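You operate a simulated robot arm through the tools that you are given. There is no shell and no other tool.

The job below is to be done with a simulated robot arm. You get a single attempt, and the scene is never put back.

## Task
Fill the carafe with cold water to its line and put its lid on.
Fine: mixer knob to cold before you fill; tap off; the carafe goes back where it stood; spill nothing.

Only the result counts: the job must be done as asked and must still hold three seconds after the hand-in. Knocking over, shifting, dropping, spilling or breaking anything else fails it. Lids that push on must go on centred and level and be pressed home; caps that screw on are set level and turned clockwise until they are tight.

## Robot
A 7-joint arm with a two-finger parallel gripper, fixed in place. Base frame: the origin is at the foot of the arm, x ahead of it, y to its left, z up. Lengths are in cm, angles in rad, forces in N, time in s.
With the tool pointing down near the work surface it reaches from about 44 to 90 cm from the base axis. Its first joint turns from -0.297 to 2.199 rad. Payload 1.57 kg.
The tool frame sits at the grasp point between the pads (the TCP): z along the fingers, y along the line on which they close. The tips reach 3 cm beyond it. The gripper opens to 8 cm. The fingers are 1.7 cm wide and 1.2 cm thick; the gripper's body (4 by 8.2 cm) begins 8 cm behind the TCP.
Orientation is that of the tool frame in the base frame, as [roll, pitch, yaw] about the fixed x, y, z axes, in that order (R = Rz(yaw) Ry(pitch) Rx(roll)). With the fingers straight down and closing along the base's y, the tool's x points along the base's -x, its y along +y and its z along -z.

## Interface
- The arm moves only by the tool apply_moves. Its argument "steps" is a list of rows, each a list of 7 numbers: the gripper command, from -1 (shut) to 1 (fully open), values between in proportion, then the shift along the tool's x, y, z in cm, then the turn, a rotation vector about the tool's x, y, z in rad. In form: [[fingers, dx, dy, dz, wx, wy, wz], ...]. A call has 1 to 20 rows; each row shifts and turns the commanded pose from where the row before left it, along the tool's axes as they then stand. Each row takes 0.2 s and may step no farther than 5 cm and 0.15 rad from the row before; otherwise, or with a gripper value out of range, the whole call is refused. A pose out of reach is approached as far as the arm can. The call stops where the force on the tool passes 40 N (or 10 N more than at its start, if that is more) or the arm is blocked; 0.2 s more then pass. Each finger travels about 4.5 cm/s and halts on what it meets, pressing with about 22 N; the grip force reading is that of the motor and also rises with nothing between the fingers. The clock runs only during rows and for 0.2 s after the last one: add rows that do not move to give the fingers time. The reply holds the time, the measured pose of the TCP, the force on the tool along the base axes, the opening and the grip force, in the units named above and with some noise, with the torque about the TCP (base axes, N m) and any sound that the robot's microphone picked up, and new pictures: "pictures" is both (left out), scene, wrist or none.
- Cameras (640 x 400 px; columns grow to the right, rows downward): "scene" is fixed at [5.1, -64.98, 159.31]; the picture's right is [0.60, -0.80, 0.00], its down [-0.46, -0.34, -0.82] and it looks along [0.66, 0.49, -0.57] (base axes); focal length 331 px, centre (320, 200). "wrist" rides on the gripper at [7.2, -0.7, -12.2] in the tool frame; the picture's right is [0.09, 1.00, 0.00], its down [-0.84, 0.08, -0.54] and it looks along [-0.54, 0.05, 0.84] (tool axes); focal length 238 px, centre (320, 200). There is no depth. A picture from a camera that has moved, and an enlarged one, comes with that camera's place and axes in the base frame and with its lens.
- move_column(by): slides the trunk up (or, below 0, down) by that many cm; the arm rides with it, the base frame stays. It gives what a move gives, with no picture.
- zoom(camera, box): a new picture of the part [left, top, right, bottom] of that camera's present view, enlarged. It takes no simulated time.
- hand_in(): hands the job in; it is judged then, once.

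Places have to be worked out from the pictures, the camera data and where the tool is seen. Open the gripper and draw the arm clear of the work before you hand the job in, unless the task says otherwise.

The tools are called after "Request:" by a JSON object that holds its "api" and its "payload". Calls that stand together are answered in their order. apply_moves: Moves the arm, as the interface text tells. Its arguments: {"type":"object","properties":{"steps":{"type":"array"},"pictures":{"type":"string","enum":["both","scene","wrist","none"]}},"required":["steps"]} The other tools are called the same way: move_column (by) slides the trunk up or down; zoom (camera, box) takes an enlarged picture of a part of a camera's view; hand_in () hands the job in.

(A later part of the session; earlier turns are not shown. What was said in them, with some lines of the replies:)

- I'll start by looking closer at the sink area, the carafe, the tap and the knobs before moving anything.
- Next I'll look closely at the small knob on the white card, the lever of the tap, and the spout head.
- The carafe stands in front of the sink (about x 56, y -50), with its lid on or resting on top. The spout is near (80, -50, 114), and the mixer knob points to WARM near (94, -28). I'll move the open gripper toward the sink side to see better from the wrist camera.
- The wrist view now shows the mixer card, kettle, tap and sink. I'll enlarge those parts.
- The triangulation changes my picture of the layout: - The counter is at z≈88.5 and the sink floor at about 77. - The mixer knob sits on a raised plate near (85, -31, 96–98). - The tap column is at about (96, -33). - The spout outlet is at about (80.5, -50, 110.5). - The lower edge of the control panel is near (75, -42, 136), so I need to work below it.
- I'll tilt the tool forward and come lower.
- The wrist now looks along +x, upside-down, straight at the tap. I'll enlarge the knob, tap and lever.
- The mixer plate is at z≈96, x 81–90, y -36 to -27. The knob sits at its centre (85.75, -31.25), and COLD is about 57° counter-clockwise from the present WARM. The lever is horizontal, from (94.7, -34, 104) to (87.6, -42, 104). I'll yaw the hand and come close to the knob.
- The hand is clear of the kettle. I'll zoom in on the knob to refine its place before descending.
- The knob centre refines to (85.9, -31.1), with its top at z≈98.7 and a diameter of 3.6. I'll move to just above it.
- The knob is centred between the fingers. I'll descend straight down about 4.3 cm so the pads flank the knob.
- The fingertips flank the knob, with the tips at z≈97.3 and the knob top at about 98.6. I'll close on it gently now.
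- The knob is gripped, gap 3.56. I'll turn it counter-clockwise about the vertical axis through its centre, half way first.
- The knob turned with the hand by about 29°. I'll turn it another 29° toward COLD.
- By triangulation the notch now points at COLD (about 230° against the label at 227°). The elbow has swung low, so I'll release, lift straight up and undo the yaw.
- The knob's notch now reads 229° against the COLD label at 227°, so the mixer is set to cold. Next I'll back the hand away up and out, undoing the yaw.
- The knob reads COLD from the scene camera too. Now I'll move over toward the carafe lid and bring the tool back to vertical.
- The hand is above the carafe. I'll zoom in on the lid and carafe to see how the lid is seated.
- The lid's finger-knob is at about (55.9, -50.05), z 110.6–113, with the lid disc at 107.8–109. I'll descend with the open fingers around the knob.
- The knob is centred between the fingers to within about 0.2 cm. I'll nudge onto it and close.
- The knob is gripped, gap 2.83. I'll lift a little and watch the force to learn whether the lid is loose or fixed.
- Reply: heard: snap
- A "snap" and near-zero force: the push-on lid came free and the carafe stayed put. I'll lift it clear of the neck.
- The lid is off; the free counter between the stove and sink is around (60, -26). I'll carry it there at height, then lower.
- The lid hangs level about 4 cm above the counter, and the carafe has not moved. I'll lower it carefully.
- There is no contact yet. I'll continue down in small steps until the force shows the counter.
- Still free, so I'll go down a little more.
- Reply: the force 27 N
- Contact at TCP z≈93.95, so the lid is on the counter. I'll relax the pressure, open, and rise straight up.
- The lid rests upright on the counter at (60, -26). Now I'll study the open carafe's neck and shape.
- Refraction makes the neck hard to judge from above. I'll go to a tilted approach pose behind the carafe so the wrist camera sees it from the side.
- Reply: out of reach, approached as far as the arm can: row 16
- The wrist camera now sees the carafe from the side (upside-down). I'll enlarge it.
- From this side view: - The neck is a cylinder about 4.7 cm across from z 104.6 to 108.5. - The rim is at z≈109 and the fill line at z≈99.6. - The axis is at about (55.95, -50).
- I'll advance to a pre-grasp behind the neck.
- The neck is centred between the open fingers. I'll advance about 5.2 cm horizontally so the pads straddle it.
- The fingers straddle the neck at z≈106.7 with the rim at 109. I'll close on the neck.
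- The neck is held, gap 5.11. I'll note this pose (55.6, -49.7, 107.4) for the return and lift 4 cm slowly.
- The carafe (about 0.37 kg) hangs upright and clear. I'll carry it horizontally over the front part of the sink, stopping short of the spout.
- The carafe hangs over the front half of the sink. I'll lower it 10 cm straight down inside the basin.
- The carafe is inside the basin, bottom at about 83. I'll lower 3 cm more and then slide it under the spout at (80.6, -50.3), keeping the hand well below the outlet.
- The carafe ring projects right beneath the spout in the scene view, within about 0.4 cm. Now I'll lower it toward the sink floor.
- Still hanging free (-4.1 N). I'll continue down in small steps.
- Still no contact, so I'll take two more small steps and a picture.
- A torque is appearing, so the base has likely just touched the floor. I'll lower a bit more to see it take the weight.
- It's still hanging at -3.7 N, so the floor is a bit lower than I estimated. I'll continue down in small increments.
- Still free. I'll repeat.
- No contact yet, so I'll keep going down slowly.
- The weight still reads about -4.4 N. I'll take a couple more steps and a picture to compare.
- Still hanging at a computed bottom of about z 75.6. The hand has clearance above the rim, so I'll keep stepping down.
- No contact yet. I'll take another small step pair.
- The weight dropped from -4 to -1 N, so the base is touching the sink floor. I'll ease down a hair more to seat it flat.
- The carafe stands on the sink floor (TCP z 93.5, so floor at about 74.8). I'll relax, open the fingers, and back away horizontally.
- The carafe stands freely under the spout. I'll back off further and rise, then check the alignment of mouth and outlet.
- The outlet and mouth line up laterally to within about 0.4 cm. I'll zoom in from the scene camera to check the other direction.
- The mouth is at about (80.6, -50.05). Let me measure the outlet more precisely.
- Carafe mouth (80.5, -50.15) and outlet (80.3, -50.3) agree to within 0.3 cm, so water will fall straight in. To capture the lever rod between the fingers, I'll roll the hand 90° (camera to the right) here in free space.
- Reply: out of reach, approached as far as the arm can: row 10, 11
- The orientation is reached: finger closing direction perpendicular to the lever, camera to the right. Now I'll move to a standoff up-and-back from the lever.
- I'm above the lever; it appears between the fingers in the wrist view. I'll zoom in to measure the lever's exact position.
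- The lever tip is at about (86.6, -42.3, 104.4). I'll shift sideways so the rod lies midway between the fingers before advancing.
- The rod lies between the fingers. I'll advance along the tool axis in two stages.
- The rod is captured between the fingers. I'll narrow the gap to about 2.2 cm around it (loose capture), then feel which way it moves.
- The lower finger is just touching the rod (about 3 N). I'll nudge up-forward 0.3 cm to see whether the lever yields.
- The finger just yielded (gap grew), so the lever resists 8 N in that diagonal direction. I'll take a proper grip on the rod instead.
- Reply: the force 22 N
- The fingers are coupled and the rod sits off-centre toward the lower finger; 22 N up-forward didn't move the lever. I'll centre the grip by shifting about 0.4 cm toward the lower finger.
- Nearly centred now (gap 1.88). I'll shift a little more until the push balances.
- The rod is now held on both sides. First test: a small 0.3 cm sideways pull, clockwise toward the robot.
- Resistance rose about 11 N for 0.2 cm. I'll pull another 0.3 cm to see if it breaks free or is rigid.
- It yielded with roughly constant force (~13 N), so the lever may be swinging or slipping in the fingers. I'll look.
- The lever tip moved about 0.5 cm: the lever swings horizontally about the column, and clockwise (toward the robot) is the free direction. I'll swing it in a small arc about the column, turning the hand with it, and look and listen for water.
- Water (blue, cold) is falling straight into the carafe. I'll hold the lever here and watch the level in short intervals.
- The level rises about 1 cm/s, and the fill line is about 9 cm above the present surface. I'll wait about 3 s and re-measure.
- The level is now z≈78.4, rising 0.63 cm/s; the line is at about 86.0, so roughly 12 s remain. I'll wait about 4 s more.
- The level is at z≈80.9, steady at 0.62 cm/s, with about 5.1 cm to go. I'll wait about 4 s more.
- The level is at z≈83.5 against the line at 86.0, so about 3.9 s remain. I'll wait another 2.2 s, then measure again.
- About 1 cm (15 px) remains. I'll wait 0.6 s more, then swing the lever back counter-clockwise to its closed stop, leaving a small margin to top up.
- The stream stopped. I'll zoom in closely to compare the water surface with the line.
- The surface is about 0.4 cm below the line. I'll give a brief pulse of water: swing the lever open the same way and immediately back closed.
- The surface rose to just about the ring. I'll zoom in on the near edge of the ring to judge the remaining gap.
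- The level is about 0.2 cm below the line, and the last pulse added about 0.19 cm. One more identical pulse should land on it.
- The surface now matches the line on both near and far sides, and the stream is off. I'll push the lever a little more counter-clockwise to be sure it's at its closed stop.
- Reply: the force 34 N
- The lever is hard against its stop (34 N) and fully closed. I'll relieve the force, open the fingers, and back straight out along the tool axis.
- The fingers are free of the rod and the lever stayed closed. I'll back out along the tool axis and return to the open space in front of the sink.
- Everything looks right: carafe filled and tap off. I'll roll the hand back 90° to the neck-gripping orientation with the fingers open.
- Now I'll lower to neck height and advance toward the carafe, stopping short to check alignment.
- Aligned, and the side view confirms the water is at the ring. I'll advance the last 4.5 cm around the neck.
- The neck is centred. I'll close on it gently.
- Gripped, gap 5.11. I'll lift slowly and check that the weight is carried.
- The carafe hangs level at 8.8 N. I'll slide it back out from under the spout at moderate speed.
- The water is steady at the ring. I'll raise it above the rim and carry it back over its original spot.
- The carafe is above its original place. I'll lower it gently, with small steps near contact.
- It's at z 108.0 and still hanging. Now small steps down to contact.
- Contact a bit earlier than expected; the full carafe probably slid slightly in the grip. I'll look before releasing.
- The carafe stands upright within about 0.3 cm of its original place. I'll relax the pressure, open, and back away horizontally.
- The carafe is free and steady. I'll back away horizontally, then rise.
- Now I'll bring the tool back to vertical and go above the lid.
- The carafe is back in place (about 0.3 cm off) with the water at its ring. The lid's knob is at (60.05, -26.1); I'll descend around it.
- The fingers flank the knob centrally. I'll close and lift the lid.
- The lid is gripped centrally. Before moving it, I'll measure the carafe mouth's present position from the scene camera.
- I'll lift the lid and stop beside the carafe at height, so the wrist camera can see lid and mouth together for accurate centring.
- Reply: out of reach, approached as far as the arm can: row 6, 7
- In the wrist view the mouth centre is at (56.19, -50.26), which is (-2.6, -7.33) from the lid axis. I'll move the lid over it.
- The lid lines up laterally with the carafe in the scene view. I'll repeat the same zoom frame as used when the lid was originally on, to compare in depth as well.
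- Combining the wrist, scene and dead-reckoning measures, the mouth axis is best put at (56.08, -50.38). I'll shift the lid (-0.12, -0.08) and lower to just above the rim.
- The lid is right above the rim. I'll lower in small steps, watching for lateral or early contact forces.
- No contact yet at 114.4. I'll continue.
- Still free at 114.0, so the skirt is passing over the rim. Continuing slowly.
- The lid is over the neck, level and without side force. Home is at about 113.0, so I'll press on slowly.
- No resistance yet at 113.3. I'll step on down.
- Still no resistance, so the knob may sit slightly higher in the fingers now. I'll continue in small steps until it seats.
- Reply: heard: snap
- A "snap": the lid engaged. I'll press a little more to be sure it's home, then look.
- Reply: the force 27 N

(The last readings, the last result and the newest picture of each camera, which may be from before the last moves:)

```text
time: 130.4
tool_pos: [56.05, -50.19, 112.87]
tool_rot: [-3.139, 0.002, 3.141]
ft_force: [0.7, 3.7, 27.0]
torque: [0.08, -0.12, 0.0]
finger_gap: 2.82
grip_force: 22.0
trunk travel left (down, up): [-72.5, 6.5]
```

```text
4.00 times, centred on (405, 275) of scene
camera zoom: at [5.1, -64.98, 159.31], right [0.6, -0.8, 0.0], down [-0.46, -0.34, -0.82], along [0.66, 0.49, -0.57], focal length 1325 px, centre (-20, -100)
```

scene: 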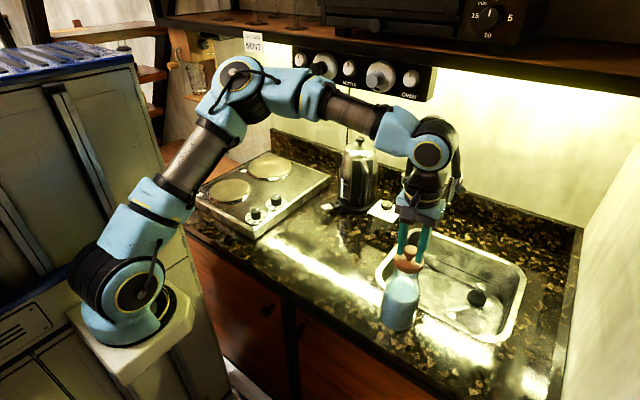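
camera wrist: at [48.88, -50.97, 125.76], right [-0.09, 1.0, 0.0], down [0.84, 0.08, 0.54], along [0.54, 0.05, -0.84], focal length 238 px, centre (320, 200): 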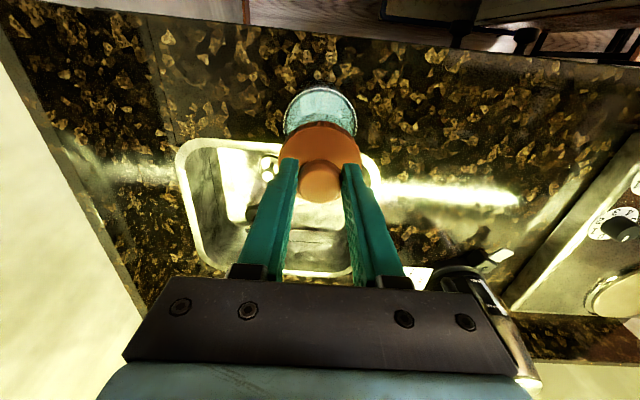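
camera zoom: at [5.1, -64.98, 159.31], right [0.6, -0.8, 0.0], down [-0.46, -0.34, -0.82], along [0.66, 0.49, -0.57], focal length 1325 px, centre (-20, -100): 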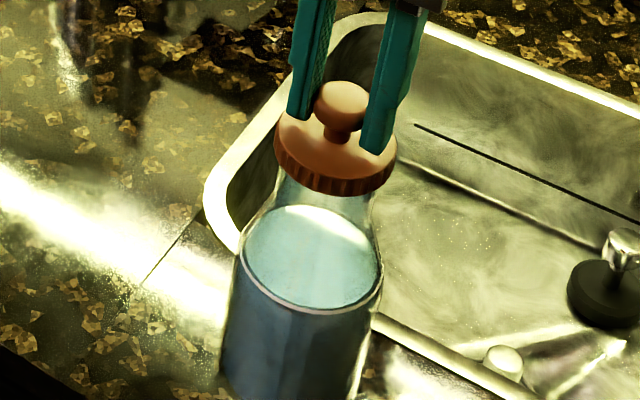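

Pressed with 27 N and seated; the lid's edge is at the same height as originally. I'll relieve the pressure, open, and rise straight up.

Request:
{"api": "apply_moves", "payload": {"steps": [[-0.5, 0, 0, -0.15, 0, 0, 0], [-0.2, 0, 0, 0, 0, 0, 0], [0.2, 0, 0, 0, 0, 0, 0], [0.5, 0, 0, 0, 0, 0, 0], [0.5, 0, 0, 0, 0, 0, 0], [0.5, 0, 0, -1.5, 0, 0, 0], [0.5, 0, 0, -2.5, 0, 0, 0], [0.5, 0, 0, -2.5, 0, 0, 0]], "pictures": "both"}}

Request:
{"api": "zoom", "payload": {"camera": "scene", "box": [365, 225, 445, 325]}}

Request:
{"api": "zoom", "payload": {"camera": "wrist", "box": [255, 60, 385, 200]}}

```text
time: 132.2
tool_pos: [55.98, -50.25, 119.38]
tool_rot: [-3.141, 0.0, 3.14]
ft_force: [0.0, 0.0, -0.1]
torque: [0.02, 0.0, -0.02]
finger_gap: 6.02
grip_force: 0.1
trunk travel left (down, up): [-72.5, 6.5]
camera wrist: at [48.82, -50.98, 131.54], right [-0.09, 1.0, 0.0], down [0.84, 0.08, 0.54], along [0.54, 0.05, -0.84], focal length 238 px, centre (320, 200)
```

scene: 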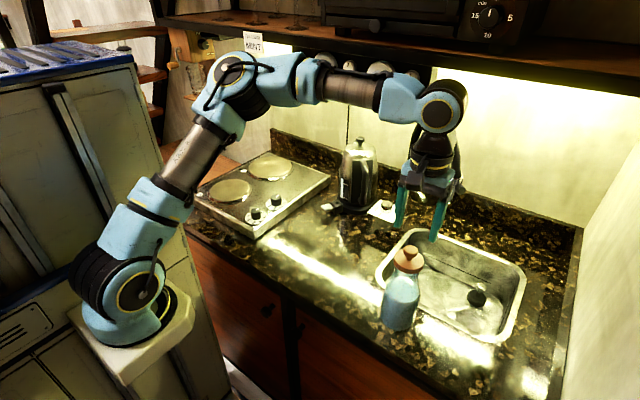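
wrist: 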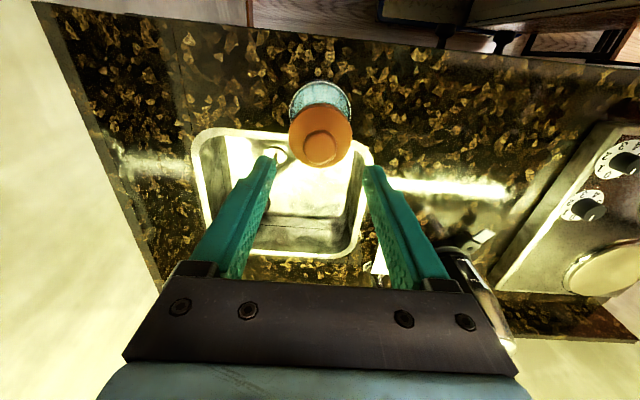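

```text
4.00 times, centred on (405, 275) of scene
camera zoom: at [5.1, -64.98, 159.31], right [0.6, -0.8, 0.0], down [-0.46, -0.34, -0.82], along [0.66, 0.49, -0.57], focal length 1325 px, centre (-20, -100)
```

zoom: 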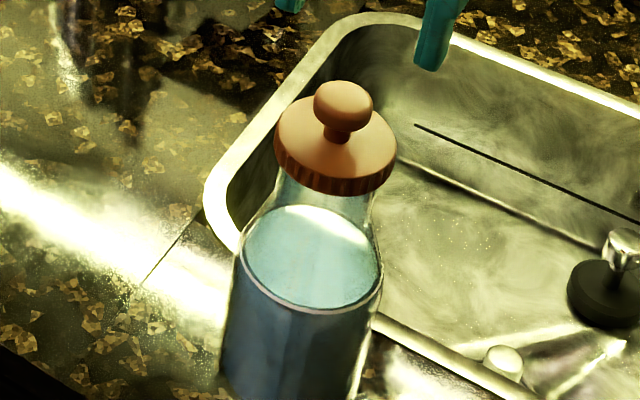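

```text
2.86 times, centred on (320, 130) of wrist
camera zoom: at [48.82, -50.98, 131.54], right [-0.09, 1.0, 0.0], down [0.84, 0.08, 0.54], along [0.54, 0.05, -0.84], focal length 681 px, centre (320, 400)
```

zoom: 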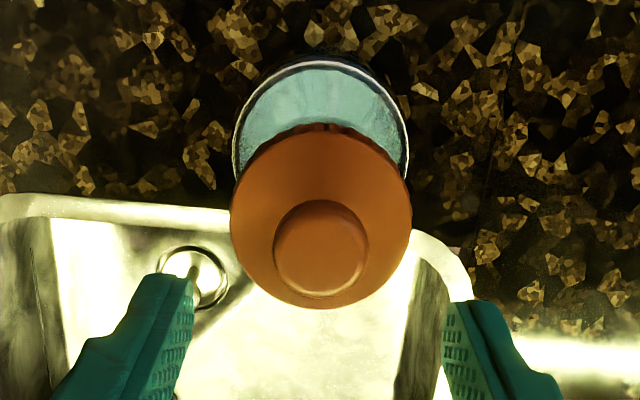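

The lid is on level and centred, with the water at the line. I'll draw the arm clear of the work and take a last look at everything.

Request:
{"api": "apply_moves", "payload": {"steps": [[0.5, 1, 3.5, 0, 0, 0, 0], [0.5, 1, 4, 0, 0, 0, 0], [0.8, 1, 4, 0, 0, 0, 0], [1, 1, 4, 0, 0, 0, 0], [1, 1, 4, 0, 0, 0, 0], [1, 1, 3, 0, 0, 0, 0], [1, 0, 0, 0, 0, 0, 0]], "pictures": "both"}}

Request:
{"api": "zoom", "payload": {"camera": "scene", "box": [330, 120, 480, 240]}}

Request:
{"api": "zoom", "payload": {"camera": "scene", "box": [370, 220, 530, 350]}}

Request:
{"api": "zoom", "payload": {"camera": "scene", "box": [360, 190, 420, 228]}}

```text
time: 133.8
tool_pos: [48.12, -37.14, 118.79]
tool_rot: [3.141, 0.0, 3.14]
ft_force: [-0.3, -0.1, 0.6]
torque: [0.01, 0.0, -0.03]
finger_gap: 8.0
grip_force: 0.1
out of reach, approached as far as the arm can: row 4, 5, 6
trunk travel left (down, up): [-72.5, 6.5]
camera wrist: at [40.95, -37.96, 131.0], right [-0.09, 1.0, 0.0], down [0.84, 0.08, 0.54], along [0.54, 0.05, -0.84], focal length 238 px, centre (320, 200)
```

scene: 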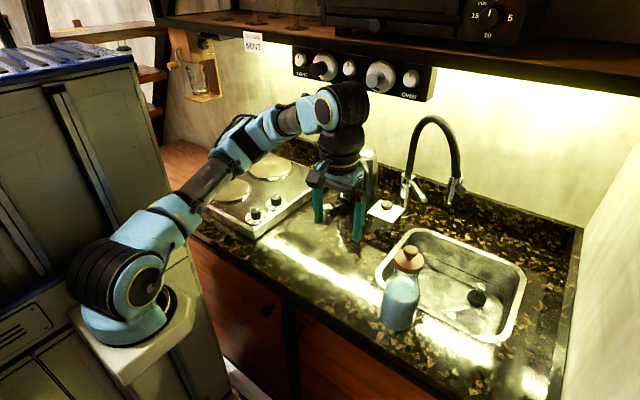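
wrist: 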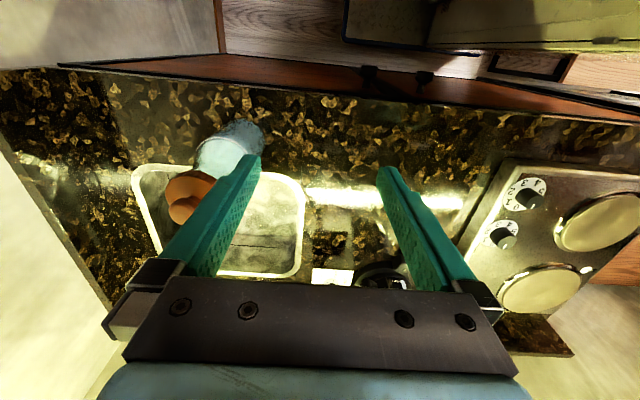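

```text
3.33 times, centred on (405, 180) of scene
camera zoom: at [5.1, -64.98, 159.31], right [0.6, -0.8, 0.0], down [-0.46, -0.34, -0.82], along [0.66, 0.49, -0.57], focal length 1104 px, centre (37, 267)
```

zoom: 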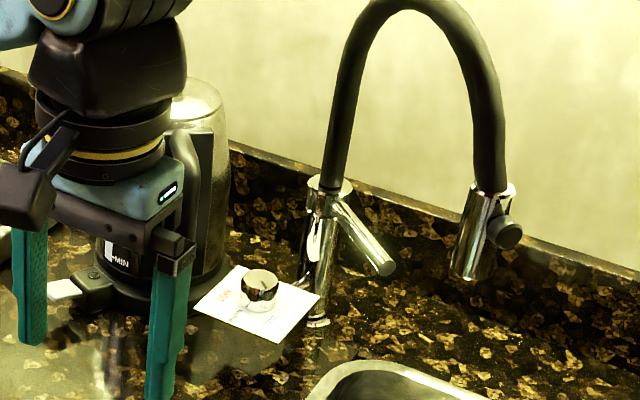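

```text
3.08 times, centred on (450, 285) of scene
camera zoom: at [5.1, -64.98, 159.31], right [0.6, -0.8, 0.0], down [-0.46, -0.34, -0.82], along [0.66, 0.49, -0.57], focal length 1020 px, centre (-80, -62)
```

zoom: 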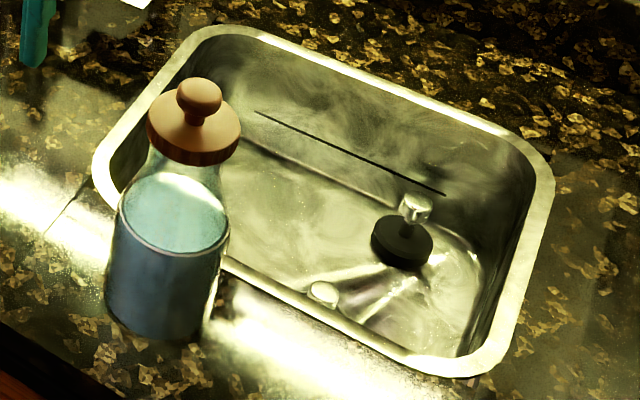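

```text
10.53 times, centred on (390, 209) of scene
camera zoom: at [5.1, -64.98, 159.31], right [0.6, -0.8, 0.0], down [-0.46, -0.34, -0.82], along [0.66, 0.49, -0.57], focal length 3488 px, centre (-417, 105)
```

zoom: 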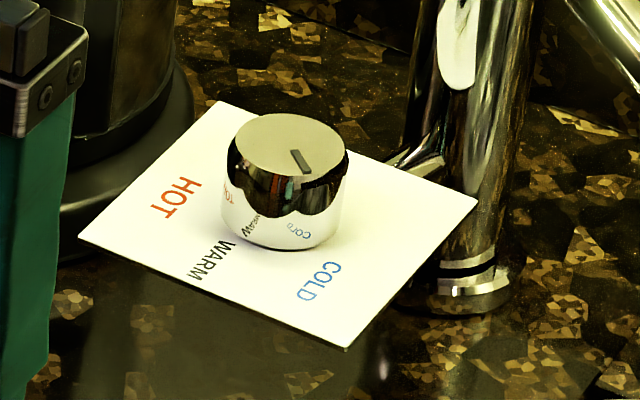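

Everything checks out: tap lever closed with no stream, knob at COLD, carafe back in place and filled to its line, lid on level, and the gripper open and clear. I'll hand in.

Request:
{"api": "hand_in", "payload": {}}

```text
The job is handed in.
```

The carafe is filled with cold water to its line, its lid is on, and I've handed the job in.

- **Mixer knob:** turned from WARM to COLD before any water ran. The notch lines up with the COLD label in both camera views.
- **Fill level:** the water surface matches the line on both the near and far side, after two short top-ups.
- **Tap:** the lever is back at its closed stop and the stream is off.
- **Carafe position:** back where it stood, about 0.3 cm off by my measurement.
- **Lid:** pressed on level and centred. It snapped, and a further press of about 27 N didn't move it any further down.
- **Spills:** I saw no water outside the carafe in any picture, and nothing else looked disturbed.

The gripper was open and clear of the work when I handed in.
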